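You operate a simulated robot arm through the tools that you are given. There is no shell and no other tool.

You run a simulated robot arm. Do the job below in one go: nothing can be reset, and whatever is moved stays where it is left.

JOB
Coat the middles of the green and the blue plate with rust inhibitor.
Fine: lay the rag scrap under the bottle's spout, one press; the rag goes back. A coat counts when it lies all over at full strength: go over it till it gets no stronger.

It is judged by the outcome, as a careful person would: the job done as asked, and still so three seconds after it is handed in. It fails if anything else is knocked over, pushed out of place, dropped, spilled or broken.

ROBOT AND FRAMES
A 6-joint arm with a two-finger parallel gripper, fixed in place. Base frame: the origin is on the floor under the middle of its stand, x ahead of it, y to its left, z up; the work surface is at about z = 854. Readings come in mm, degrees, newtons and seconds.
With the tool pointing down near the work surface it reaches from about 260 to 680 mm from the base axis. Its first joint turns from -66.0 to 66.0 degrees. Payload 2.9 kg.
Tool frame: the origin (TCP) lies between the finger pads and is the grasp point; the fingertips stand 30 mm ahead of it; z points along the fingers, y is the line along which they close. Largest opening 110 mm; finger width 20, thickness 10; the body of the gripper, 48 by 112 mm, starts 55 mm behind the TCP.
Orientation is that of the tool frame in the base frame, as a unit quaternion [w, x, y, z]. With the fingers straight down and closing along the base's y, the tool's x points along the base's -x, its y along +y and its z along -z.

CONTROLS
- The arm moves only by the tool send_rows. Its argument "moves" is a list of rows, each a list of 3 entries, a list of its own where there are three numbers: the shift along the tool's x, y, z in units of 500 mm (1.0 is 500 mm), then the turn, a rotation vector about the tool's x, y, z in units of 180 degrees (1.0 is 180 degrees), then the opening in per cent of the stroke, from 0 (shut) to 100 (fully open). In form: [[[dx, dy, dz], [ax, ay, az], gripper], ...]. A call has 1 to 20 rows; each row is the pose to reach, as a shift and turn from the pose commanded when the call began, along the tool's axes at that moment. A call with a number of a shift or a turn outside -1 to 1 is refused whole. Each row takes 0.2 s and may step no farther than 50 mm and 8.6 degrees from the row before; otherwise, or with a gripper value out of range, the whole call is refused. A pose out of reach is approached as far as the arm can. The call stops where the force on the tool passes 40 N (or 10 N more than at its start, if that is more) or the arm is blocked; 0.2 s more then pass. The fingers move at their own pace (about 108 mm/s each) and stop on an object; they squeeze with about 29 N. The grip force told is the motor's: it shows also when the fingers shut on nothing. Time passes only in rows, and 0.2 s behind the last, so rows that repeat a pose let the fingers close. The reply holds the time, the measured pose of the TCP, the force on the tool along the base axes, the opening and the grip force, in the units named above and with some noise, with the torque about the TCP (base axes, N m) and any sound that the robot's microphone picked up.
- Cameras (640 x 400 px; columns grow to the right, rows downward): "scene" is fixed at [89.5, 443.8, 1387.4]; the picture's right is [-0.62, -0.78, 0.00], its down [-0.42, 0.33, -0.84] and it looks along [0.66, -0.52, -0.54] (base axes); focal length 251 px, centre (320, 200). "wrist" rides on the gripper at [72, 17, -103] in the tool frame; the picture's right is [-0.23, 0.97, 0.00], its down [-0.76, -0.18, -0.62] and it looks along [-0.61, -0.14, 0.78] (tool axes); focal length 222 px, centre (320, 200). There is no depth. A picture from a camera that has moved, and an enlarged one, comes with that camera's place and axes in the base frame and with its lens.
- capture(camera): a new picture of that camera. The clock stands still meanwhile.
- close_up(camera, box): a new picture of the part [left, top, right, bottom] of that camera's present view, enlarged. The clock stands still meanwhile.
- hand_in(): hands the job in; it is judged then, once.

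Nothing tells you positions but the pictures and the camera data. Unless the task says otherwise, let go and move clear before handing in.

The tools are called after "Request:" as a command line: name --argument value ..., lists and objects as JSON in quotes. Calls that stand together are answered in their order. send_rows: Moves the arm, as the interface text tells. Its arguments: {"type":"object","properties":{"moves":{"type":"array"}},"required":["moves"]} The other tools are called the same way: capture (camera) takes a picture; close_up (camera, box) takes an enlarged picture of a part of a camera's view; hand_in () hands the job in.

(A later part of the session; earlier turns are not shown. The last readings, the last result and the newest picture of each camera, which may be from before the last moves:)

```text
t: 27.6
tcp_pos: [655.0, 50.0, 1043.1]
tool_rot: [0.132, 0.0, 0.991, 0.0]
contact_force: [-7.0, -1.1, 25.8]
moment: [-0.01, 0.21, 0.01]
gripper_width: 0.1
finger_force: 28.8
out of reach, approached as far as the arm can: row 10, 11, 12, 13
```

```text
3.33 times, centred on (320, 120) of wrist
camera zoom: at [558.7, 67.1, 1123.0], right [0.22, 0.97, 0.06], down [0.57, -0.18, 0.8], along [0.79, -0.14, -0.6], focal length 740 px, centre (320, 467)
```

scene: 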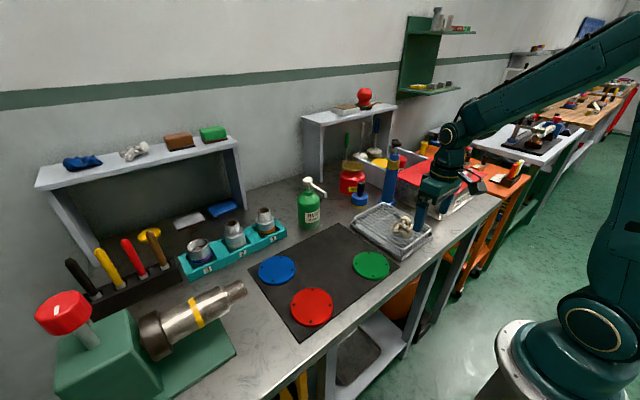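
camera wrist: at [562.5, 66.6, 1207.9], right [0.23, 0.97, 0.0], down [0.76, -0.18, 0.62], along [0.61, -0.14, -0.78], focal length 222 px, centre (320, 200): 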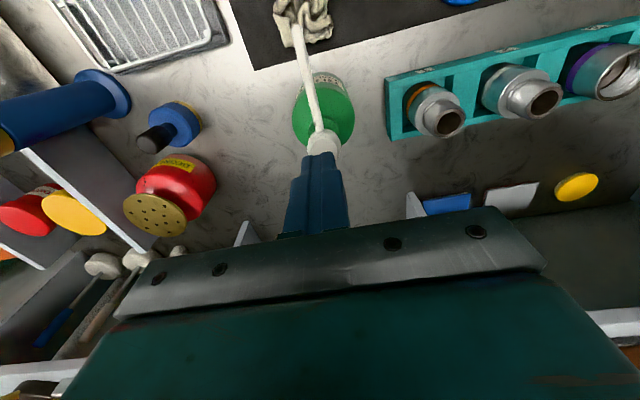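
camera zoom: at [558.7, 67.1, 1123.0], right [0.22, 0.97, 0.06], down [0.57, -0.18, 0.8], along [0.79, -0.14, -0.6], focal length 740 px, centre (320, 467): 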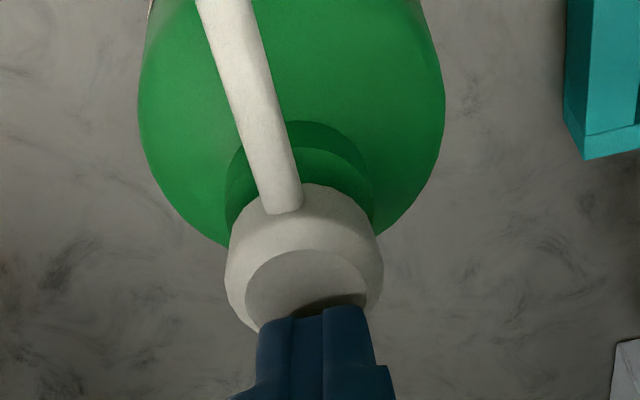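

The press worked: the rag has turned green, and the bottle stands where it was. I lift straight off the head and back away.

Request:
send_rows --moves '[[[0, 0, -0.031], [0, 0, 0], 0], [[-0.005, 0, -0.065], [0, 0, 0], 0], [[0.0128, 0, -0.107], [0, 0, 0], 0], [[0.0604, 0, -0.161], [0, 0, 0], 0], [[0.142, 0, -0.204], [0, 0, 0], 0], [[0.214, 0, -0.2437], [0, 0, 0], 0], [[0.286, 0, -0.2838], [0, 0, 0], 0], [[0.286, 0, -0.2838], [0, 0, 0], 0]]'

Request:
close_up --camera "scene" --box '[280, 160, 380, 250]'

Request:
capture --camera "wrist"

```text
t: 29.4
tcp_pos: [570.4, 57.3, 1204.4]
tool_rot: [0.13, 0.0, 0.991, 0.0]
contact_force: [0.3, 0.6, 0.3]
moment: [0.02, -0.01, -0.01]
gripper_width: 0.0
finger_force: 28.7
out of reach, approached as far as the arm can: row 3, 4, 5, 6, 7, 8
```

```text
4.44 times, centred on (330, 205) of scene
camera zoom: at [89.5, 443.8, 1387.4], right [-0.62, -0.78, 0.0], down [-0.42, 0.33, -0.84], along [0.66, -0.52, -0.54], focal length 1117 px, centre (276, 178)
```

zoom: 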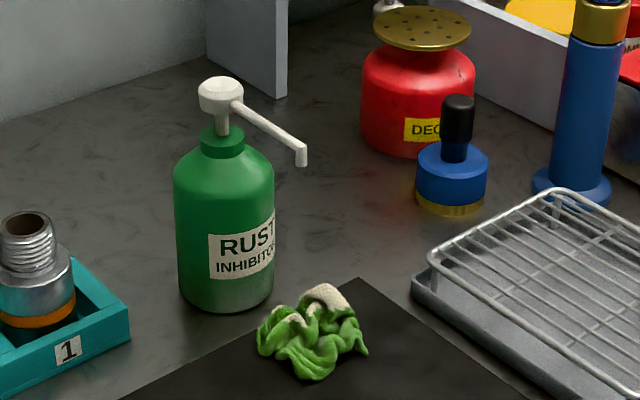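

```text
taken
camera wrist: at [475.2, 73.6, 1284.8], right [0.22, 0.97, 0.06], down [0.58, -0.18, 0.8], along [0.79, -0.14, -0.6], focal length 222 px, centre (320, 200)
```

wrist: 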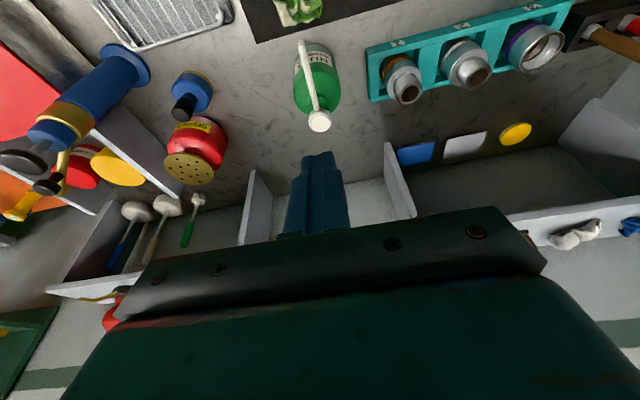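

The bottle and rag are as they should be; the arm ended higher than planned because it was near full stretch. I bring it back in and open the fingers, returning to the 25° tilt.

Request:
send_rows --moves '[[[0.0543, -0.0035, 0.0289], [0, -0.0139, 0], 0], [[0.1087, -0.007, 0.0578], [0, -0.0278, 0], 0], [[0.163, -0.0105, 0.0868], [0, -0.0417, 0], 0], [[0.2173, -0.014, 0.1157], [0, -0.0556, 0], 50], [[0.2173, -0.014, 0.1157], [0, -0.0556, 0], 90], [[0.2173, -0.014, 0.1157], [0, -0.0556, 0], 90]]'

Request:
capture --camera "wrist"

```text
t: 30.8
tcp_pos: [608.2, 64.1, 1225.3]
tool_rot: [0.216, -0.001, 0.976, 0.0]
contact_force: [0.0, -0.2, -0.6]
moment: [0.0, -0.01, 0.02]
gripper_width: 98.7
finger_force: 0.1
out of reach, approached as far as the arm can: row 1, 2, 3, 4, 5, 6
```

```text
taken
camera wrist: at [500.1, 80.6, 1287.6], right [0.21, 0.97, 0.1], down [0.43, -0.18, 0.89], along [0.88, -0.14, -0.45], focal length 222 px, centre (320, 200)
```

wrist: 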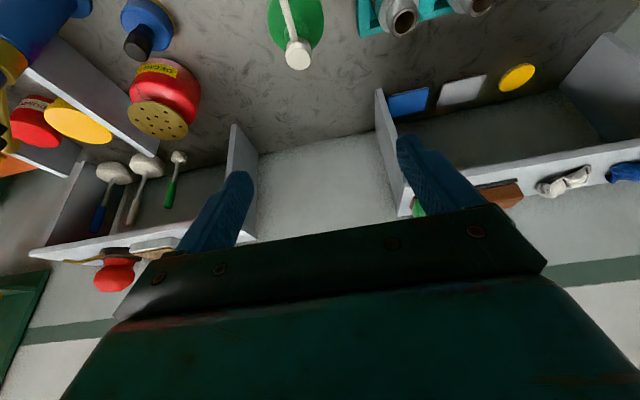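

The arm is still near full stretch and did not come back in. I look at its configuration before moving further.

Request:
capture --camera "scene"

```text
taken
```

scene: 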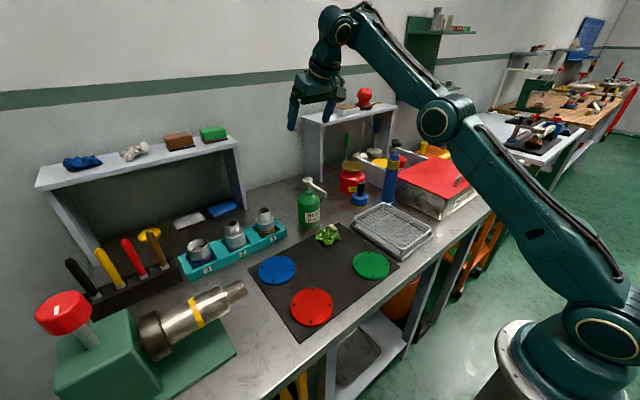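

The arm is nearly straight, high above the bottle. I try a small move straight down, which should bend the elbow again, and read the result.

Request:
send_rows --moves '[[[0.0169, 0, 0.0363], [0, 0, 0], 90], [[0.0338, 0, 0.0725], [0, 0, 0], 90], [[0.0338, 0, 0.0725], [0, 0, 0], 90]]'

```text
t: 31.6
tcp_pos: [626.9, 69.8, 1195.4]
tool_rot: [0.217, 0.0, 0.976, -0.001]
contact_force: [0.4, 0.3, 0.0]
moment: [0.03, 0.01, -0.02]
gripper_width: 98.7
finger_force: 0.1
out of reach, approached as far as the arm can: row 1, 2, 3
```

It only slid along the edge of its reach. I command a pose well inside the reach and hold it for several rows to let the arm bend back.

Request:
send_rows --moves '[[[0.077, -0.01, 0.0081], [0, 0, 0], 90], [[0.154, -0.02, 0.0161], [0, 0, 0], 90], [[0.232, -0.03, 0.0242], [0, 0, 0], 90], [[0.232, -0.03, 0.0242], [0, 0, 0], 90], [[0.232, -0.03, 0.0242], [0, 0, 0], 90], [[0.232, -0.03, 0.0242], [0, 0, 0], 90], [[0.232, -0.03, 0.0242], [0, 0, 0], 90], [[0.232, -0.03, 0.0242], [0, 0, 0], 90], [[0.232, -0.03, 0.0242], [0, 0, 0], 90], [[0.232, -0.03, 0.0242], [0, 0, 0], 90]]'

```text
t: 33.8
tcp_pos: [625.8, 69.3, 1196.0]
tool_rot: [0.216, 0.0, 0.976, -0.001]
contact_force: [-0.4, 0.3, -0.2]
moment: [-0.02, 0.01, -0.01]
gripper_width: 99.1
finger_force: 0.1
out of reach, approached as far as the arm can: row 1, 2, 3, 4, 5, 6, 7, 8, 9, 10
```

The arm seems to have bent the wrong way past straight and sits at that joint's limit. I stretch it outward first, high above the bottle, and then come down so the elbow folds to its normal side.

Request:
send_rows --moves '[[[-0.0396, 0, -0.0054], [0, 0, 0], 90], [[-0.0792, 0, -0.0108], [0, 0, 0], 90], [[-0.0792, 0, -0.0108], [0, 0, 0], 90], [[-0.0265, 0, 0.0468], [0, 0, 0], 90], [[-0.0134, 0, 0.099], [0, 0, 0], 90], [[-0.0004, 0, 0.1511], [0, 0, 0], 90], [[0.0365, 0, 0.1763], [0, 0, 0], 90], [[0.0365, 0, 0.1763], [0, 0, 0], 90]]'

Request:
capture --camera "scene"

```text
t: 35.6
tcp_pos: [648.5, 67.0, 1137.8]
tool_rot: [0.203, 0.0, 0.979, 0.001]
contact_force: [-0.2, 1.0, -0.7]
moment: [-0.04, 0.01, 0.02]
gripper_width: 99.1
finger_force: 0.0
out of reach, approached as far as the arm can: row 6, 7, 8
```

```text
taken
```

scene: 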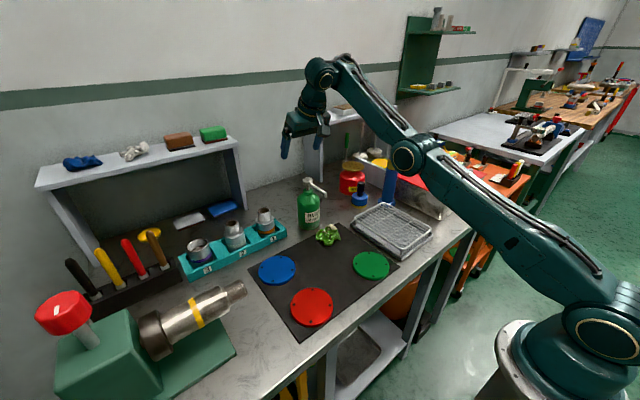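

The outward rows were reachable, so the arm is folded to the wrong side. I first climb well clear of everything on the bench, so that I can stretch and refold there safely.

Request:
send_rows --moves '[[[-0.0107, 0, -0.0499], [0, 0, 0], 90], [[-0.0143, -0.002, -0.1137], [0, 0, 0], 90], [[-0.0069, -0.004, -0.1822], [0, 0, 0], 90], [[0.0067, -0.006, -0.2514], [0, 0, 0], 90], [[0.0258, -0.008, -0.3206], [0, 0, 0], 90], [[0.0258, -0.008, -0.3206], [0, 0, 0], 90]]'

Request:
capture --camera "scene"

```text
t: 37.0
tcp_pos: [569.4, 61.9, 1277.2]
tool_rot: [0.216, 0.0, 0.976, 0.0]
contact_force: [0.1, 0.5, 0.1]
moment: [0.03, 0.0, 0.05]
gripper_width: 99.2
finger_force: 0.0
```

```text
taken
```

scene: 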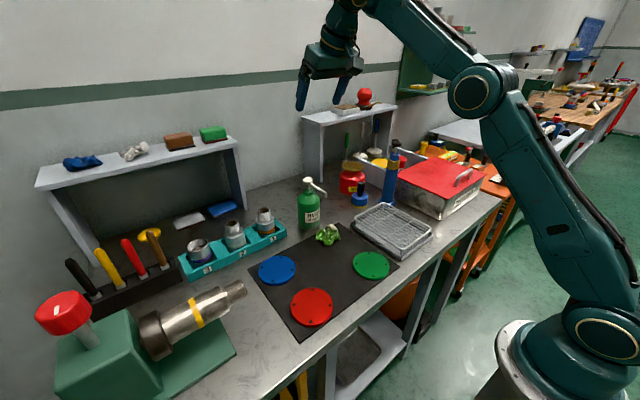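

Now the elbow is clearly up and bent normally. I try moving in towards the base and down from here.

Request:
send_rows --moves '[[[0.0537, -0.0048, 0.031], [0, 0, 0], 90], [[0.1075, -0.0096, 0.062], [0, 0, 0], 90], [[0.1612, -0.0144, 0.093], [0, 0, 0], 90], [[0.215, -0.0192, 0.124], [0, 0, 0], 90], [[0.2687, -0.024, 0.155], [0, 0, 0], 90], [[0.2687, -0.024, 0.155], [0, 0, 0], 90]]'

Request:
capture --camera "scene"

```text
t: 38.4
tcp_pos: [582.3, 62.4, 1259.4]
tool_rot: [0.216, 0.0, 0.976, 0.0]
contact_force: [-0.2, 0.1, 0.2]
moment: [-0.01, -0.04, 0.03]
gripper_width: 99.1
finger_force: 0.1
out of reach, approached as far as the arm can: row 1, 2, 3, 4, 5, 6
```

```text
taken
```

scene: 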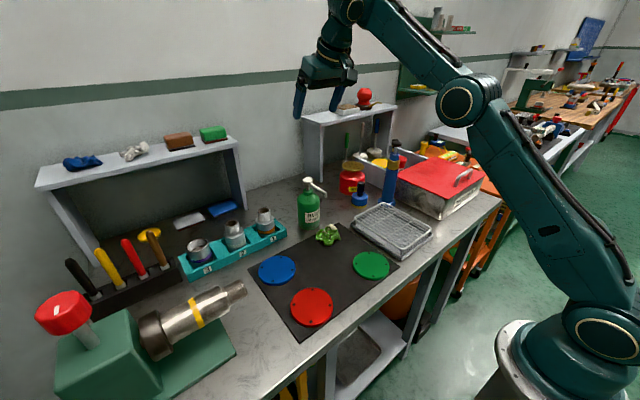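

It is held again at the same inner limit. I look closely at the arm's joints to see which one is limiting.

Request:
close_up --camera "scene" --box '[280, 0, 640, 225]'

Request:
close_up --camera "scene" --box '[440, 175, 640, 400]'

```text
1.78 times, centred on (460, 112) of scene
camera zoom: at [89.5, 443.8, 1387.4], right [-0.62, -0.78, 0.0], down [-0.42, 0.33, -0.84], along [0.66, -0.52, -0.54], focal length 447 px, centre (71, 356)
```

zoom: 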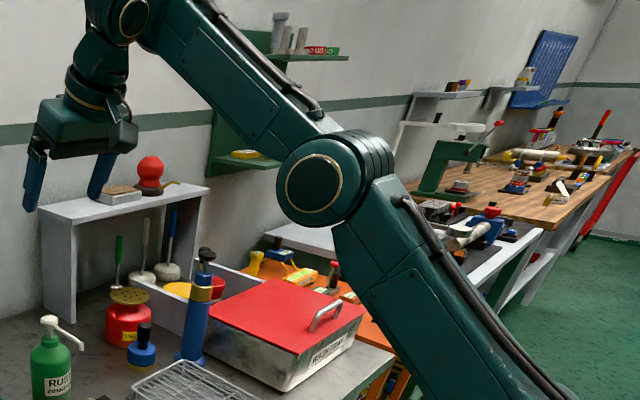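

```text
1.78 times, centred on (540, 288) of scene
camera zoom: at [89.5, 443.8, 1387.4], right [-0.62, -0.78, 0.0], down [-0.42, 0.33, -0.84], along [0.66, -0.52, -0.54], focal length 447 px, centre (-71, 44)
```

zoom: 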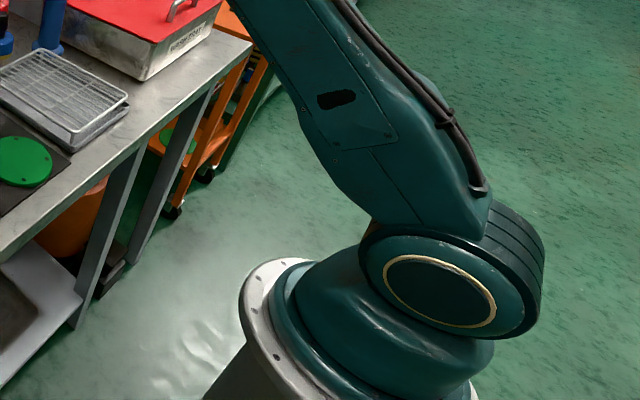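

I test the outward direction with a small move, to see how the elbow responds.

Request:
send_rows --moves '[[[-0.03, 0, -0.01], [0, 0, 0], 90], [[-0.06, 0, -0.02], [0, 0, 0], 90], [[-0.09, 0, -0.03], [0, 0, 0], 90], [[-0.09, 0, -0.03], [0, 0, 0], 90]]'

Request:
close_up --camera "scene" --box '[280, 0, 640, 225]'

```text
t: 39.4
tcp_pos: [615.0, 63.9, 1289.9]
tool_rot: [0.216, 0.0, 0.976, 0.0]
contact_force: [-0.2, -0.6, 0.5]
moment: [0.0, 0.0, -0.02]
gripper_width: 99.2
finger_force: 0.1
```

```text
1.78 times, centred on (460, 112) of scene
camera zoom: at [89.5, 443.8, 1387.4], right [-0.62, -0.78, 0.0], down [-0.42, 0.33, -0.84], along [0.66, -0.52, -0.54], focal length 447 px, centre (71, 356)
```

zoom: 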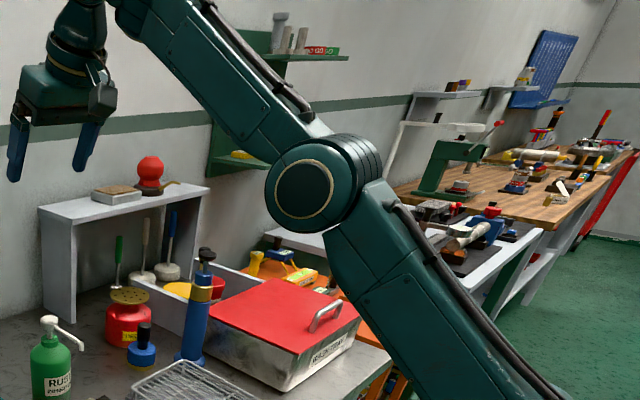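

The outward move worked, so there is room to stretch fully here, high above the bench. I stretch past the limit and then come down in an arc, so that the elbow refolds on its usual side.

Request:
send_rows --moves '[[[-0.0291, 0, -0.007], [0, 0, 0], 90], [[-0.0582, 0, -0.0141], [0, 0, 0], 90], [[-0.0582, 0, -0.0141], [0, 0, 0], 90], [[-0.0164, 0, 0.0679], [0, 0, 0], 90], [[-0.0176, 0, 0.1397], [0, 0, 0], 90], [[-0.001, 0, 0.2156], [0, 0, 0], 90], [[0.036, 0, 0.2758], [0, 0, 0], 90], [[0.0988, 0, 0.3118], [0, 0, 0], 90], [[0.1667, 0, 0.3283], [0, 0, 0], 90], [[0.1667, 0, 0.3283], [0, 0, 0], 90]]'

Request:
close_up --camera "scene" --box '[260, 0, 640, 240]'

```text
t: 41.6
tcp_pos: [647.1, 62.8, 1150.2]
tool_rot: [0.212, 0.001, 0.977, 0.0]
contact_force: [0.4, -0.5, 0.3]
moment: [-0.03, -0.02, -0.02]
gripper_width: 98.9
finger_force: 0.0
out of reach, approached as far as the arm can: row 1, 2, 3, 8, 9, 10
```

```text
1.67 times, centred on (450, 120) of scene
camera zoom: at [89.5, 443.8, 1387.4], right [-0.62, -0.78, 0.0], down [-0.42, 0.33, -0.84], along [0.66, -0.52, -0.54], focal length 419 px, centre (103, 333)
```

zoom: 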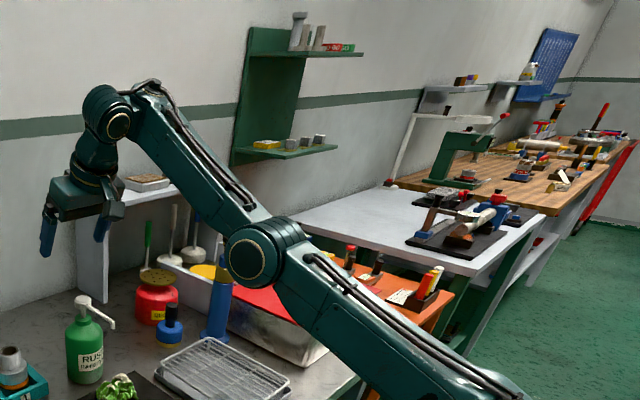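

Now it is clear: the elbow is folded downward (wrong side), caused by tilting the tool while fully stretched. I climb again and will stretch, then rotate the tool the opposite way so the elbow folds up.

Request:
send_rows --moves '[[[-0.0151, 0, -0.0702], [0, 0, 0], 90], [[-0.0302, 0, -0.1404], [0, 0, 0], 90], [[-0.0453, 0, -0.2106], [0, 0, 0], 90], [[-0.0604, 0, -0.2808], [0, 0, 0], 90], [[-0.0604, 0, -0.2808], [0, 0, 0], 90]]'

```text
t: 42.8
tcp_pos: [614.5, 63.0, 1293.3]
tool_rot: [0.217, 0.0, 0.976, 0.0]
contact_force: [-0.6, 0.0, -0.2]
moment: [0.0, -0.02, -0.02]
gripper_width: 99.1
finger_force: 0.1
```

I am high and clear now. I stretch to the limit, then rotate the tool towards vertical while pulling in.

Request:
send_rows --moves '[[[-0.0291, 0, -0.007], [0, 0, 0], 90], [[-0.0582, 0, -0.0141], [0, 0, 0], 90], [[-0.0582, 0, -0.0141], [0, 0, 0], 90], [[0.0023, 0, -0.0187], [0, 0.0222, 0], 90], [[0.0613, 0, -0.0204], [0, 0.0444, 0], 90], [[0.1352, 0, -0.0366], [0, 0.0889, 0], 90], [[0.214, 0, -0.0469], [0, 0.1333, 0], 90], [[0.2622, 0, -0.034], [0, 0.1333, 0], 90], [[0.3396, 0, -0.0134], [0, 0.1333, 0], 90], [[0.3396, 0, -0.0134], [0, 0.1333, 0], 90]]'

Request:
close_up --camera "scene" --box '[260, 0, 640, 240]'

```text
t: 45.0
tcp_pos: [457.4, 62.8, 1226.2]
tool_rot: [0.009, 0.0, 1.0, 0.0]
contact_force: [-0.5, 0.4, -0.6]
moment: [0.02, 0.01, 0.01]
gripper_width: 98.9
finger_force: 0.1
out of reach, approached as far as the arm can: row 1, 2, 3, 4
```

```text
1.67 times, centred on (450, 120) of scene
camera zoom: at [89.5, 443.8, 1387.4], right [-0.62, -0.78, 0.0], down [-0.42, 0.33, -0.84], along [0.66, -0.52, -0.54], focal length 419 px, centre (103, 333)
```

zoom: 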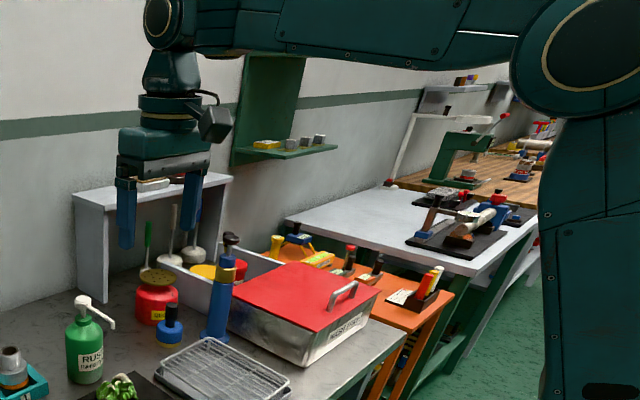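

The elbow is up again and the arm is back in normal reach. I go to the approach point behind the rag with the 25° tilt.

Request:
send_rows --moves '[[[-0.0055, -0.0055, 0.0704], [0, -0.0267, 0], 90], [[-0.0109, -0.011, 0.1408], [0, -0.0533, 0], 90], [[-0.0164, -0.0166, 0.2112], [0, -0.08, 0], 90], [[-0.0218, -0.0221, 0.2816], [0, -0.1067, 0], 90], [[-0.0273, -0.0276, 0.352], [0, -0.1333, 0], 90], [[-0.0273, -0.0276, 0.352], [0, -0.1333, 0], 90]]'

Request:
close_up --camera "wrist" --box '[220, 60, 440, 220]'

Request:
close_up --camera "scene" --box '[280, 160, 380, 250]'

```text
t: 46.4
tcp_pos: [474.7, 48.4, 1050.7]
tool_rot: [0.218, 0.0, 0.976, 0.001]
contact_force: [0.7, -0.5, 0.0]
moment: [0.03, 0.0, 0.01]
gripper_width: 99.0
finger_force: 0.1
```

```text
2.50 times, centred on (330, 140) of wrist
camera zoom: at [366.2, 65.7, 1112.5], right [0.21, 0.97, 0.1], down [0.43, -0.18, 0.89], along [0.88, -0.14, -0.45], focal length 555 px, centre (295, 350)
```

zoom: 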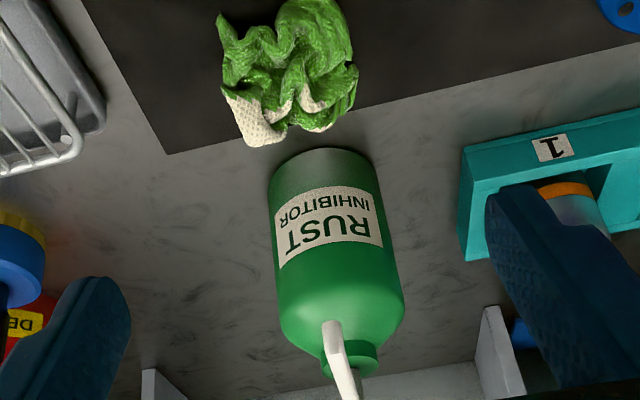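

```text
4.44 times, centred on (330, 205) of scene
camera zoom: at [89.5, 443.8, 1387.4], right [-0.62, -0.78, 0.0], down [-0.42, 0.33, -0.84], along [0.66, -0.52, -0.54], focal length 1117 px, centre (276, 178)
```

zoom: 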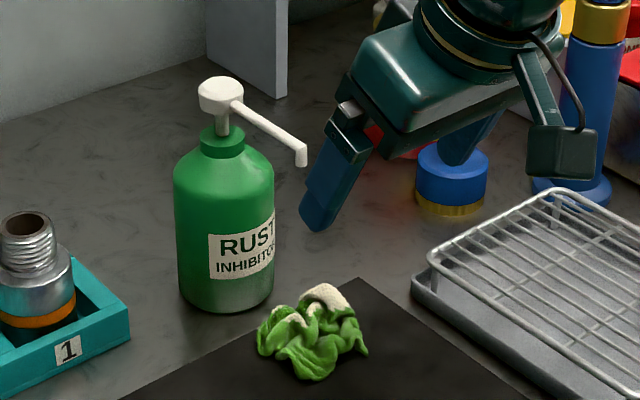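

The rag is well wetted and has not moved. I go down along the tool axis around it, stopping about 7 mm higher on the rag than before so that it stands out below the fingertips.

Request:
send_rows --moves '[[[0, 0, 0.09], [0, 0, 0], 90], [[0, 0, 0.18], [0, 0, 0], 90], [[0, 0, 0.26], [0, 0, 0], 90], [[0, 0, 0.31], [0, 0, 0], 90], [[0, 0, 0.339], [0, 0, 0], 90], [[0, 0, 0.339], [0, 0, 0], 90]]'

Request:
close_up --camera "wrist" --box '[200, 80, 440, 250]'

Request:
close_up --camera "scene" --box '[290, 180, 370, 250]'

```text
t: 47.8
tcp_pos: [545.9, 49.6, 896.4]
tool_rot: [0.217, 0.0, 0.976, 0.0]
contact_force: [0.4, 0.2, -0.9]
moment: [-0.01, 0.03, 0.01]
gripper_width: 98.8
finger_force: 0.0
```

```text
2.35 times, centred on (320, 165) of wrist
camera zoom: at [438.3, 65.8, 958.8], right [0.21, 0.97, 0.1], down [0.43, -0.18, 0.89], along [0.88, -0.14, -0.45], focal length 523 px, centre (320, 282)
```

zoom: 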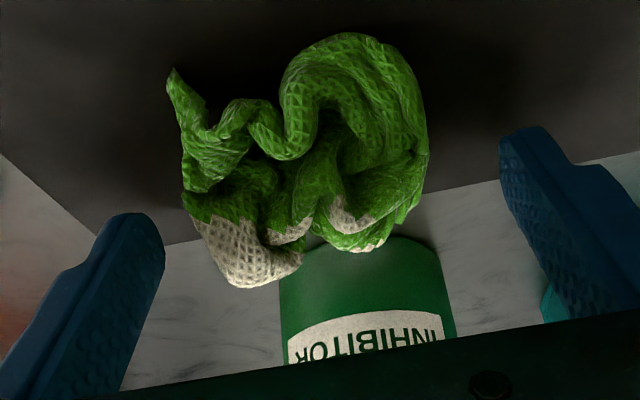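

```text
5.71 times, centred on (330, 215) of scene
camera zoom: at [89.5, 443.8, 1387.4], right [-0.62, -0.78, 0.0], down [-0.42, 0.33, -0.84], along [0.66, -0.52, -0.54], focal length 1436 px, centre (263, 114)
```

zoom: 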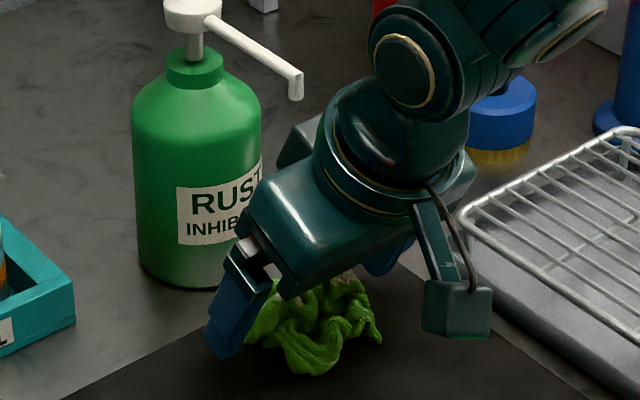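

Request:
send_rows --moves '[[[0, 0, 0], [0, 0, 0], 50], [[0, 0, 0], [0, 0, 0], 0], [[0, 0, 0], [0, 0, 0], 0], [[0, 0, 0], [0, 0, 0], 0]]'

Request:
close_up --camera "wrist" --box '[200, 80, 440, 250]'

```text
t: 48.8
tcp_pos: [546.9, 50.2, 896.8]
tool_rot: [0.217, 0.0, 0.976, 0.0]
contact_force: [0.8, -0.7, -0.4]
moment: [-0.01, 0.04, 0.02]
gripper_width: 59.8
finger_force: 28.8
```

```text
2.35 times, centred on (320, 165) of wrist
camera zoom: at [438.1, 65.8, 959.1], right [0.21, 0.97, 0.1], down [0.43, -0.18, 0.89], along [0.88, -0.14, -0.45], focal length 523 px, centre (320, 282)
```

zoom: 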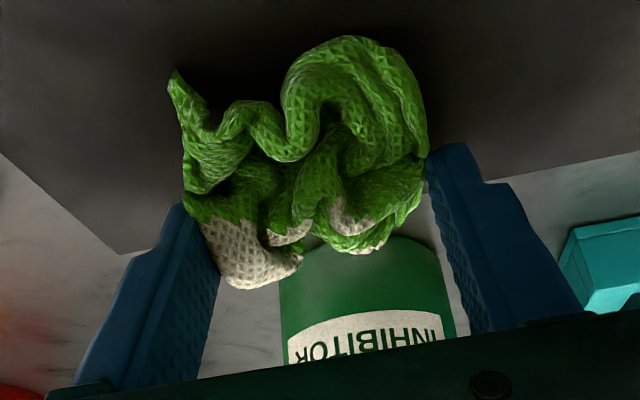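

The rag is held at 60 mm. I lift it slightly and pull it out from under the spout.

Request:
send_rows --moves '[[[-0.0068, 0, -0.0145], [0, 0, 0], 0], [[0.0236, 0, -0.0441], [0, 0, 0], 0], [[0.0556, 0, -0.07], [0, 0, 0], 0], [[0.0876, 0, -0.096], [0, 0, 0], 0], [[0.1474, 0, -0.157], [0, 0, 0], 0], [[0.1474, 0, -0.157], [0, 0, 0], 0]]'

Request:
close_up --camera "scene" --box '[270, 170, 410, 290]'

Request:
capture --camera "wrist"

```text
t: 50.2
tcp_pos: [446.1, 49.5, 937.2]
tool_rot: [0.217, 0.0, 0.976, 0.0]
contact_force: [-0.3, -0.8, 0.5]
moment: [0.0, 0.0, 0.04]
gripper_width: 60.2
finger_force: 28.3
```

```text
3.33 times, centred on (340, 230) of scene
camera zoom: at [89.5, 443.8, 1387.4], right [-0.62, -0.78, 0.0], down [-0.42, 0.33, -0.84], along [0.66, -0.52, -0.54], focal length 838 px, centre (253, 100)
```

zoom: 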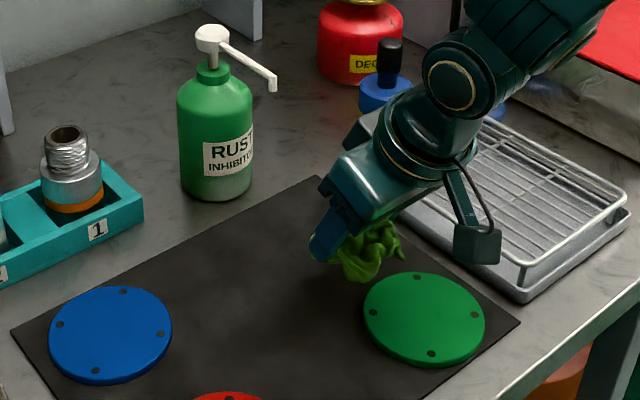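

```text
taken
camera wrist: at [337.9, 66.5, 999.2], right [0.21, 0.97, 0.1], down [0.43, -0.18, 0.89], along [0.88, -0.14, -0.45], focal length 222 px, centre (320, 200)
```

wrist: 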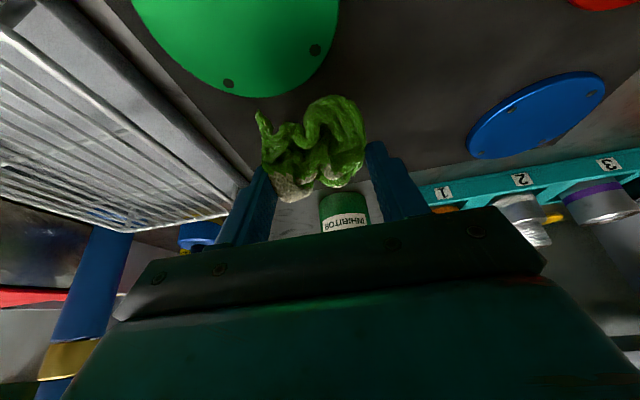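

The mat under the spout stayed clean. I move the rag over the green plate's centre at about (384, 32) and lower it to just above the surface.

Request:
send_rows --moves '[[[0.0443, -0.011, -0.0087], [0, 0, 0], 0], [[0.0886, -0.022, -0.0173], [0, 0, 0], 0], [[0.1329, -0.033, -0.026], [0, 0, 0], 0], [[0.143, -0.033, -0.0042], [0, 0, 0], 0], [[0.143, -0.033, -0.0042], [0, 0, 0], 0]]'

Request:
close_up --camera "scene" --box '[320, 200, 430, 290]'

Request:
capture --camera "wrist"

```text
t: 51.4
tcp_pos: [380.8, 32.2, 908.4]
tool_rot: [0.216, -0.001, 0.976, 0.001]
contact_force: [1.1, 0.3, 0.2]
moment: [-0.02, 0.0, 0.04]
gripper_width: 60.0
finger_force: 28.7
```

```text
4.44 times, centred on (375, 245) of scene
camera zoom: at [89.5, 443.8, 1387.4], right [-0.62, -0.78, 0.0], down [-0.42, 0.33, -0.84], along [0.66, -0.52, -0.54], focal length 1117 px, centre (76, 0)
```

zoom: 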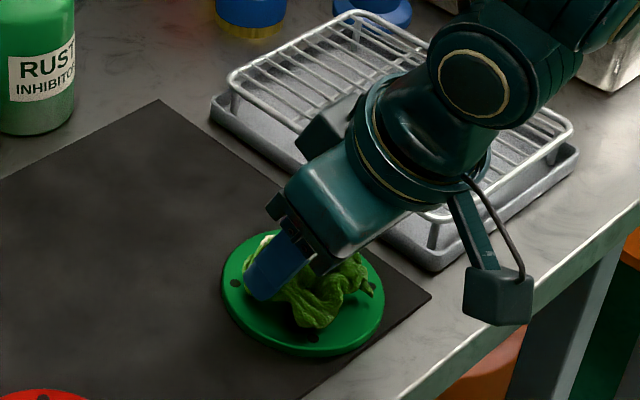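

```text
taken
camera wrist: at [271.5, 49.4, 971.0], right [0.21, 0.97, 0.1], down [0.43, -0.18, 0.89], along [0.88, -0.14, -0.45], focal length 222 px, centre (320, 200)
```

wrist: 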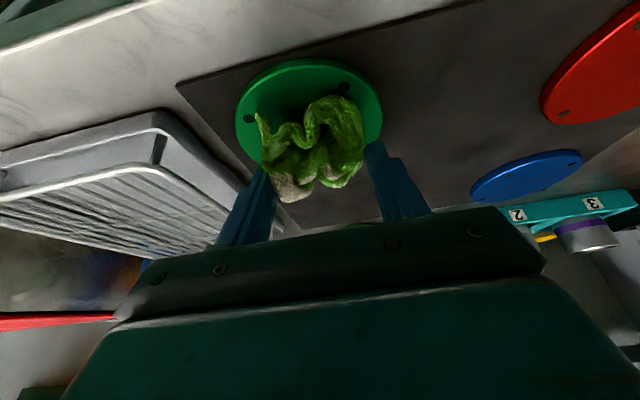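

The rag is right over the plate with no contact yet. I lower it in small steps.

Request:
send_rows --moves '[[[0.0017, 0, 0.0036], [0, 0, 0], 0], [[0.0017, 0, 0.0036], [0, 0, 0], 0]]'

Request:
send_rows --moves '[[[0.0013, 0, 0.0027], [0, 0, 0], 0], [[0.0013, 0, 0.0027], [0, 0, 0], 0]]'

Request:
send_rows --moves '[[[0.0008, 0, 0.0018], [0, 0, 0], 0], [[0.0008, 0, 0.0018], [0, 0, 0], 0]]'

```text
t: 52.0
tcp_pos: [380.2, 32.4, 907.3]
tool_rot: [0.216, 0.0, 0.976, 0.0]
contact_force: [0.7, -0.8, 0.5]
moment: [-0.01, 0.01, 0.01]
gripper_width: 59.7
finger_force: 29.2
```

```text
t: 52.6
tcp_pos: [379.9, 33.3, 904.6]
tool_rot: [0.217, 0.0, 0.976, 0.0]
contact_force: [-0.3, -0.6, 0.2]
moment: [-0.01, 0.02, 0.0]
gripper_width: 59.7
finger_force: 29.3
```

```text
t: 53.2
tcp_pos: [380.9, 32.7, 904.0]
tool_rot: [0.218, 0.0, 0.976, 0.0]
contact_force: [0.6, -1.1, 0.5]
moment: [-0.01, 0.01, 0.0]
gripper_width: 59.5
finger_force: 29.4
```

Request:
send_rows --moves '[[[0.0008, 0, 0.0018], [0, 0, 0], 0], [[0.0008, 0, 0.0018], [0, 0, 0], 0]]'

Request:
send_rows --moves '[[[0.0008, 0, 0.0018], [0, 0, 0], 0], [[0.0008, 0, 0.0018], [0, 0, 0], 0]]'

Request:
send_rows --moves '[[[0.0008, 0, 0.0018], [0, 0, 0], 0], [[0.0008, 0, 0.0018], [0, 0, 0], 0]]'

```text
t: 53.8
tcp_pos: [380.5, 33.2, 903.7]
tool_rot: [0.218, 0.001, 0.976, 0.0]
contact_force: [-0.7, -0.3, 10.1]
moment: [0.01, 0.04, -0.01]
gripper_width: 59.7
finger_force: 29.5
```

```text
t: 54.4
tcp_pos: [380.5, 31.5, 903.6]
tool_rot: [0.22, -0.001, 0.976, 0.001]
contact_force: [-1.6, -0.3, 23.9]
moment: [0.14, -0.06, 0.02]
gripper_width: 59.7
finger_force: 28.6
```

```text
t: 55.0
tcp_pos: [382.0, 31.1, 901.9]
tool_rot: [0.22, -0.001, 0.976, 0.0]
contact_force: [0.5, 1.4, 34.0]
moment: [0.21, -0.27, -0.03]
gripper_width: 59.8
finger_force: 29.2
```

Contact came at about z = 903 and my extra steps pushed harder than needed. I ease off to a light contact.

Request:
send_rows --moves '[[[-0.0018, 0, -0.0038], [0, 0, 0], 0], [[-0.0018, 0, -0.0038], [0, 0, 0], 0]]'

Request:
close_up --camera "scene" --box '[340, 230, 410, 285]'

Request:
close_up --camera "wrist" --box '[200, 40, 440, 220]'

```text
t: 55.6
tcp_pos: [380.3, 33.1, 902.7]
tool_rot: [0.216, 0.0, 0.976, -0.001]
contact_force: [5.3, 0.4, 10.2]
moment: [0.12, -0.3, 0.01]
gripper_width: 60.3
finger_force: 28.7
```

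```text
7.27 times, centred on (375, 258) of scene
camera zoom: at [89.5, 443.8, 1387.4], right [-0.62, -0.78, 0.0], down [-0.42, 0.33, -0.84], along [0.66, -0.52, -0.54], focal length 1827 px, centre (-80, -218)
```

zoom: 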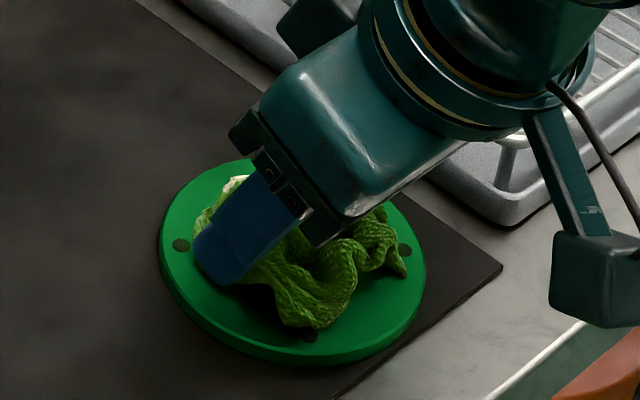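

```text
2.22 times, centred on (320, 130) of wrist
camera zoom: at [271.8, 49.2, 965.2], right [0.21, 0.97, 0.09], down [0.43, -0.18, 0.89], along [0.88, -0.14, -0.45], focal length 494 px, centre (320, 356)
```

zoom: 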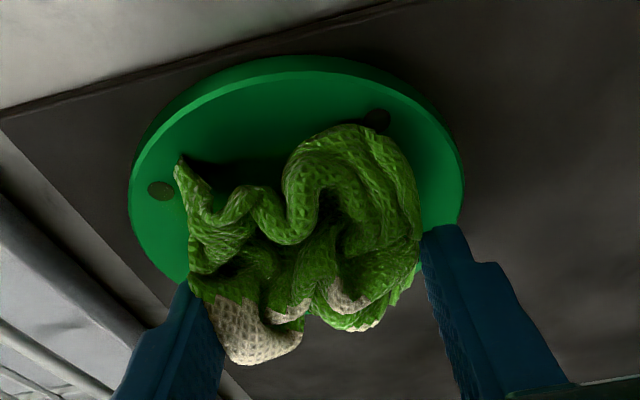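

The rag lies centred on the green plate with about 10 N on it. I start with a small circular rub and then look at the result.

Request:
send_rows --moves '[[[-0.0109, 0, 0.0051], [0, 0, 0], 0], [[-0.0218, 0, 0.0101], [0, 0, 0], 0], [[-0.0154, 0.017, 0.0072], [0, 0, 0], 0], [[0, 0.024, 0], [0, 0, 0], 0], [[0.0154, 0.017, -0.0072], [0, 0, 0], 0], [[0.0218, 0, -0.0101], [0, 0, 0], 0], [[0.0154, -0.017, -0.0072], [0, 0, 0], 0], [[0, -0.024, 0], [0, 0, 0], 0], [[-0.0154, -0.017, 0.0072], [0, 0, 0], 0], [[-0.0218, 0, 0.0101], [0, 0, 0], 0], [[-0.0109, 0, 0.0051], [0, 0, 0], 0], [[0, 0, 0], [0, 0, 0], 0]]'

Request:
close_up --camera "scene" --box '[340, 230, 410, 285]'

Request:
close_up --camera "wrist" --box '[200, 40, 440, 220]'

```text
t: 56.1
tcp_pos: [382.4, 32.6, 902.3]
tool_rot: [0.21, -0.001, 0.978, -0.001]
contact_force: [-4.9, -1.1, 11.5]
moment: [0.04, -0.03, 0.05]
gripper_width: 60.8
finger_force: 28.9
stopped in row 2: the force on the tool passed its limit at 45 N (the readings are from after the stop); the commanded pose is now the measured one
```

```text
7.27 times, centred on (375, 258) of scene
camera zoom: at [89.3, 443.8, 1387.4], right [-0.62, -0.78, 0.0], down [-0.42, 0.33, -0.84], along [0.66, -0.52, -0.54], focal length 1827 px, centre (-80, -218)
```

zoom: 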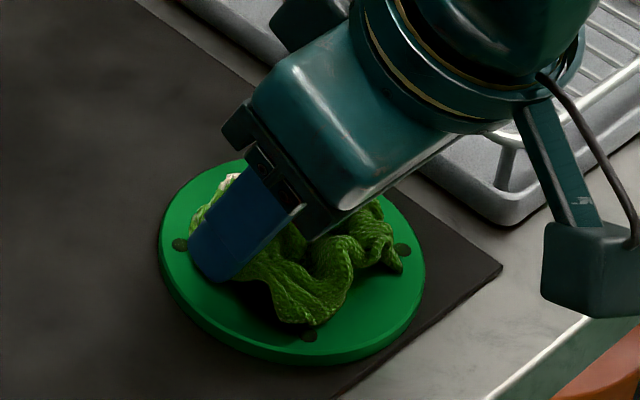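

```text
2.22 times, centred on (320, 130) of wrist
camera zoom: at [275.0, 49.0, 966.1], right [0.21, 0.97, 0.09], down [0.44, -0.18, 0.88], along [0.87, -0.14, -0.46], focal length 494 px, centre (320, 356)
```

zoom: 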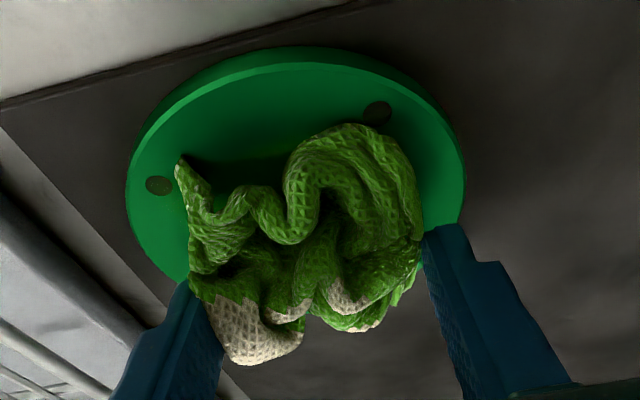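

Pushing forward with the tilted tool digs in and tripped the force limit; the plate did not move. I lift off, restore the tilt, and look at what the touch left on the plate.

Request:
send_rows --moves '[[[-0.0065, 0, -0.014], [0, -0.0039, 0], 0], [[-0.013, 0, -0.028], [0, -0.0039, 0], 0], [[-0.0423, 0, -0.0906], [0, -0.0039, 0], 0], [[-0.0423, 0, -0.0906], [0, -0.0039, 0], 0]]'

Request:
close_up --camera "scene" --box '[340, 215, 420, 285]'

Request:
close_up --camera "wrist" --box '[200, 20, 440, 220]'

```text
t: 57.1
tcp_pos: [381.9, 32.4, 952.3]
tool_rot: [0.216, -0.001, 0.976, 0.0]
contact_force: [-0.2, 0.2, 0.7]
moment: [-0.02, 0.0, 0.01]
gripper_width: 61.2
finger_force: 29.0
```

```text
5.71 times, centred on (380, 250) of scene
camera zoom: at [89.5, 443.8, 1387.4], right [-0.62, -0.78, 0.0], down [-0.42, 0.33, -0.84], along [0.66, -0.52, -0.54], focal length 1436 px, centre (-23, -86)
```

zoom: 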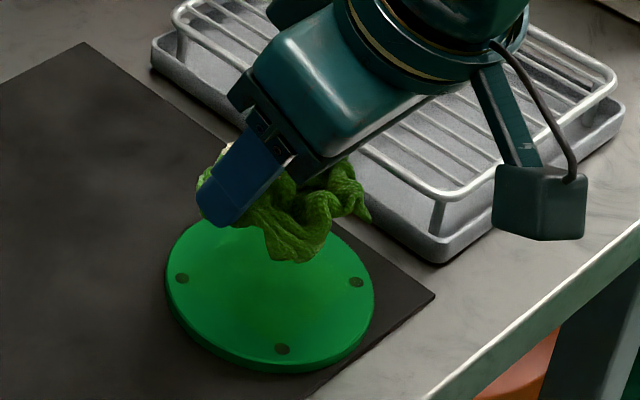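

```text
2.00 times, centred on (320, 120) of wrist
camera zoom: at [274.5, 48.6, 1015.4], right [0.21, 0.97, 0.09], down [0.43, -0.18, 0.89], along [0.88, -0.14, -0.45], focal length 444 px, centre (320, 360)
```

zoom: 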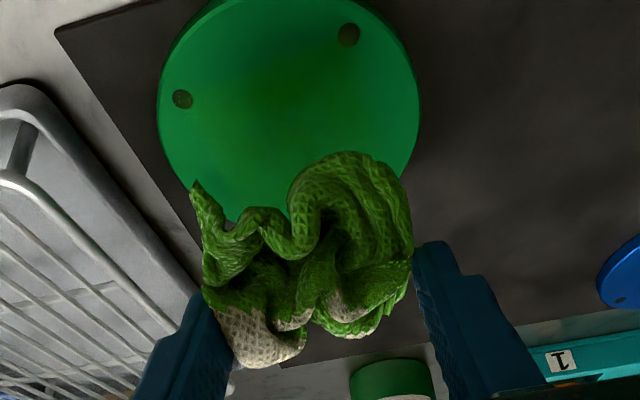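

The plate has not moved and its middle shows a faint first tint. Next I rub side to side (along y), which does not dig in, working from the far side towards the base, with lighter contact.

Request:
send_rows --moves '[[[0.0086, 0, 0.0462], [0, 0, 0], 0], [[0.0172, 0, 0.0923], [0, 0, 0], 0], [[0.0194, 0, 0.0969], [0, 0, 0], 0], [[0.0194, 0, 0.0969], [0, 0, 0], 0]]'

Request:
send_rows --moves '[[[0.0008, 0, 0.0018], [0, 0, 0], 0], [[0.0008, 0, 0.0018], [0, 0, 0], 0]]'

```text
t: 58.1
tcp_pos: [394.7, 32.0, 904.5]
tool_rot: [0.215, 0.0, 0.977, -0.001]
contact_force: [-0.4, 0.9, -0.4]
moment: [0.02, 0.01, -0.02]
gripper_width: 60.3
finger_force: 28.8
```

```text
t: 58.7
tcp_pos: [395.3, 32.4, 902.2]
tool_rot: [0.216, -0.001, 0.976, 0.0]
contact_force: [0.5, 1.8, -1.1]
moment: [-0.03, 0.02, 0.0]
gripper_width: 60.3
finger_force: 28.7
```

Request:
send_rows --moves '[[[0.0006, 0, 0.0013], [0, 0, 0], 0], [[0.0006, 0, 0.0013], [0, 0, 0], 0]]'

```text
t: 59.3
tcp_pos: [395.0, 33.0, 902.4]
tool_rot: [0.215, -0.001, 0.977, 0.0]
contact_force: [-0.6, -0.1, 4.7]
moment: [0.05, 0.01, -0.03]
gripper_width: 60.4
finger_force: 29.0
```

A light 5 N contact. Now the side-to-side strokes over the green plate.

Request:
send_rows --moves '[[[0, 0.02, 0], [0, 0, 0], 0], [[0, 0.036, 0], [0, 0, 0], 0], [[0.0054, 0.016, -0.0025], [0, 0, 0], 0], [[0.0054, -0.008, -0.0025], [0, 0, 0], 0], [[0.0054, -0.032, -0.0025], [0, 0, 0], 0], [[0.0109, -0.036, -0.0051], [0, 0, 0], 0], [[0.0145, -0.016, -0.0068], [0, 0, 0], 0], [[0.0145, 0.008, -0.0068], [0, 0, 0], 0], [[0.0145, 0.032, -0.0068], [0, 0, 0], 0], [[0.0218, 0.036, -0.0101], [0, 0, 0], 0], [[0.0236, 0.016, -0.011], [0, 0, 0], 0], [[0.0236, -0.008, -0.011], [0, 0, 0], 0], [[0.0236, -0.032, -0.011], [0, 0, 0], 0], [[0.0308, -0.036, -0.0144], [0, 0, 0], 0], [[0.0326, -0.016, -0.0152], [0, 0, 0], 0], [[0.0326, 0.008, -0.0152], [0, 0, 0], 0], [[0.0326, 0.032, -0.0152], [0, 0, 0], 0], [[0.0399, 0.032, -0.0186], [0, 0, 0], 0], [[0.0417, 0.008, -0.0194], [0, 0, 0], 0], [[0.0417, -0.02, -0.0194], [0, 0, 0], 0]]'

Request:
close_up --camera "scene" --box '[340, 215, 420, 285]'

Request:
close_up --camera "wrist" --box '[200, 20, 440, 220]'

```text
t: 63.5
tcp_pos: [371.4, 22.9, 901.8]
tool_rot: [0.214, -0.001, 0.977, 0.0]
contact_force: [-0.1, 1.6, 2.4]
moment: [0.11, -0.01, -0.01]
gripper_width: 60.3
finger_force: 29.4
```

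```text
5.71 times, centred on (380, 250) of scene
camera zoom: at [89.5, 443.9, 1387.4], right [-0.62, -0.78, 0.0], down [-0.42, 0.33, -0.84], along [0.66, -0.52, -0.54], focal length 1436 px, centre (-23, -86)
```

zoom: 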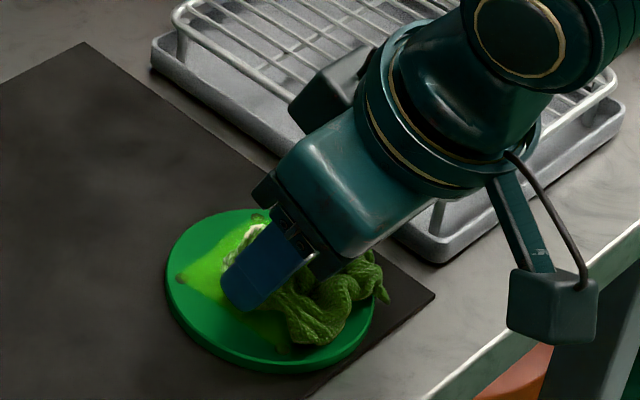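

```text
2.00 times, centred on (320, 120) of wrist
camera zoom: at [263.2, 39.0, 964.8], right [0.21, 0.97, 0.09], down [0.43, -0.18, 0.88], along [0.88, -0.14, -0.46], focal length 444 px, centre (320, 360)
```

zoom: 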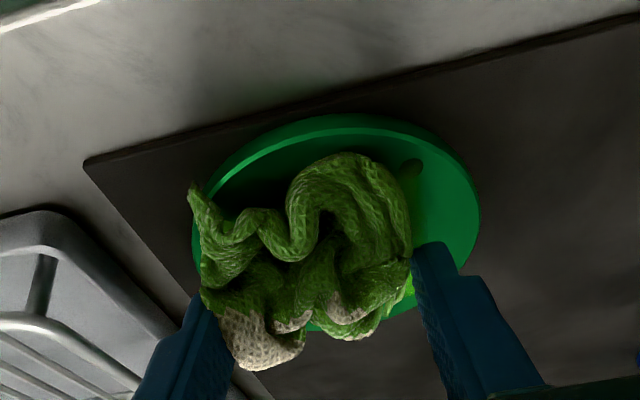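

A bright yellow-green coat is appearing on the plate, and the plate stays in place. I lift to see how even it is.

Request:
send_rows --moves '[[[-0.0085, 0, -0.0181], [0, 0, 0], 0], [[-0.0423, 0, -0.0906], [0, 0, 0], 0], [[-0.0507, 0.04, -0.1269], [0, 0, 0], 0], [[-0.0507, 0.08, -0.1469], [0, 0, 0], 0], [[-0.0507, 0.08, -0.1469], [0, 0, 0], 0]]'

Request:
close_up --camera "scene" --box '[340, 215, 420, 285]'

Request:
capture --camera "wrist"

```text
t: 64.7
tcp_pos: [364.0, 62.8, 980.0]
tool_rot: [0.215, -0.001, 0.977, -0.001]
contact_force: [0.3, 0.2, 0.2]
moment: [0.0, 0.03, 0.02]
gripper_width: 60.1
finger_force: 28.5
```

```text
5.71 times, centred on (380, 250) of scene
camera zoom: at [89.5, 443.8, 1387.4], right [-0.62, -0.78, 0.0], down [-0.42, 0.33, -0.84], along [0.66, -0.52, -0.54], focal length 1436 px, centre (-23, -86)
```

zoom: 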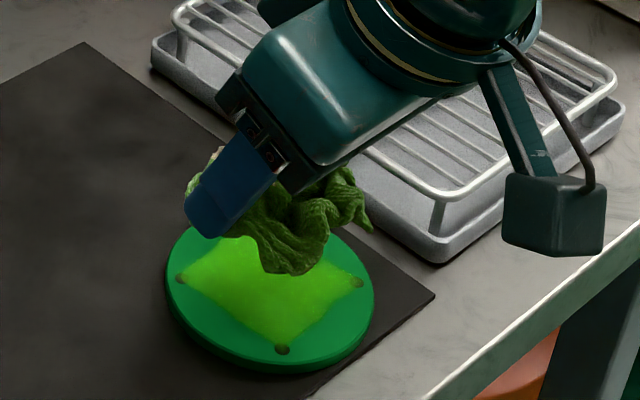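

```text
taken
camera wrist: at [255.5, 79.1, 1042.5], right [0.21, 0.97, 0.09], down [0.43, -0.18, 0.89], along [0.88, -0.14, -0.45], focal length 222 px, centre (320, 200)
```

wrist: 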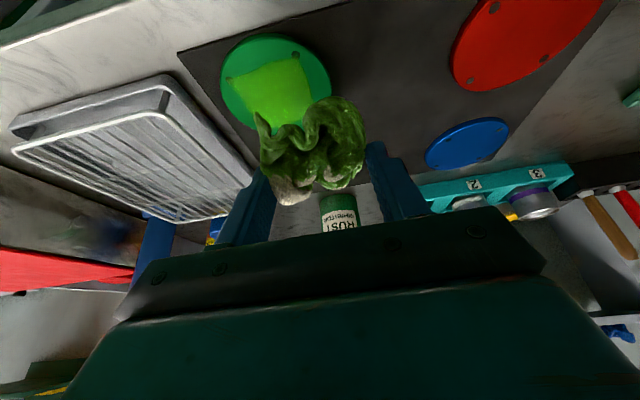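

The coat fills a square between the four holes, but it is not yet equally strong everywhere. I zoom in to see where it is weaker.

Request:
close_up --camera "wrist" --box '[210, 20, 350, 140]'

Request:
close_up --camera "scene" --box '[350, 245, 400, 285]'

```text
3.33 times, centred on (280, 80) of wrist
camera zoom: at [255.5, 79.1, 1042.5], right [0.21, 0.97, 0.09], down [0.43, -0.18, 0.89], along [0.88, -0.14, -0.45], focal length 740 px, centre (453, 600)
```

zoom: 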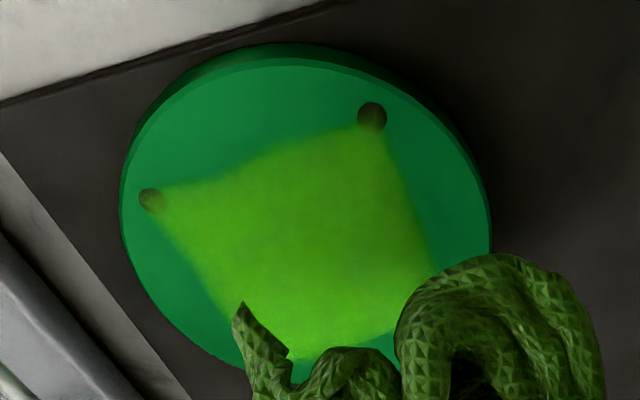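

```text
10.00 times, centred on (375, 265) of scene
camera zoom: at [89.5, 443.8, 1387.4], right [-0.62, -0.78, 0.0], down [-0.42, 0.33, -0.84], along [0.66, -0.52, -0.54], focal length 2513 px, centre (-230, -450)
```

zoom: 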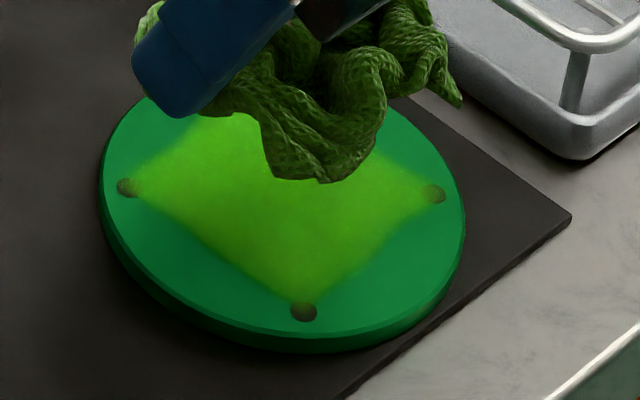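

Nearly there: the two corners nearest the base are weaker. I go down again with light contact and make wider strokes, going further towards the base side.

Request:
send_rows --moves '[[[0, -0.032, 0.0662], [0, 0, 0], 0], [[-0.0037, -0.0642, 0.1231], [0, 0, 0], 0], [[0.0112, -0.0642, 0.155], [0, 0, 0], 0], [[0.0135, -0.0642, 0.1601], [0, 0, 0], 0], [[0.0135, -0.0642, 0.1601], [0, 0, 0], 0]]'

Request:
send_rows --moves '[[[0.0006, 0, 0.0013], [0, 0, 0], 0], [[0.0006, 0, 0.0013], [0, 0, 0], 0]]'

```text
t: 65.9
tcp_pos: [392.6, 30.2, 904.1]
tool_rot: [0.215, -0.001, 0.977, -0.001]
contact_force: [0.4, 0.4, -0.8]
moment: [-0.04, 0.01, 0.03]
gripper_width: 60.3
finger_force: 28.8
```

```text
t: 66.5
tcp_pos: [391.9, 30.9, 903.9]
tool_rot: [0.216, -0.001, 0.976, -0.001]
contact_force: [0.2, 0.2, 0.0]
moment: [0.0, 0.02, 0.0]
gripper_width: 60.2
finger_force: 29.0
```

Request:
send_rows --moves '[[[0.0006, 0, 0.0013], [0, 0, 0], 0], [[0.0006, 0, 0.0013], [0, 0, 0], 0]]'

```text
t: 67.1
tcp_pos: [391.6, 29.6, 903.6]
tool_rot: [0.216, -0.001, 0.976, 0.0]
contact_force: [0.0, -0.3, 0.7]
moment: [0.03, -0.03, 0.01]
gripper_width: 60.0
finger_force: 29.2
```

Request:
send_rows --moves '[[[0.0006, 0, 0.0013], [0, 0, 0], 0], [[0.0006, 0, 0.0013], [0, 0, 0], 0]]'

```text
t: 67.7
tcp_pos: [390.9, 30.4, 901.0]
tool_rot: [0.216, 0.0, 0.976, -0.002]
contact_force: [-0.4, 0.1, 0.6]
moment: [0.06, -0.03, 0.04]
gripper_width: 60.1
finger_force: 29.4
```

Request:
send_rows --moves '[[[0.0006, 0, 0.0013], [0, 0, 0], 0], [[0.0006, 0, 0.0013], [0, 0, 0], 0]]'

```text
t: 68.3
tcp_pos: [392.7, 30.4, 901.0]
tool_rot: [0.217, 0.0, 0.976, -0.001]
contact_force: [-0.6, -0.8, 7.3]
moment: [-0.04, 0.06, 0.01]
gripper_width: 60.4
finger_force: 28.5
```

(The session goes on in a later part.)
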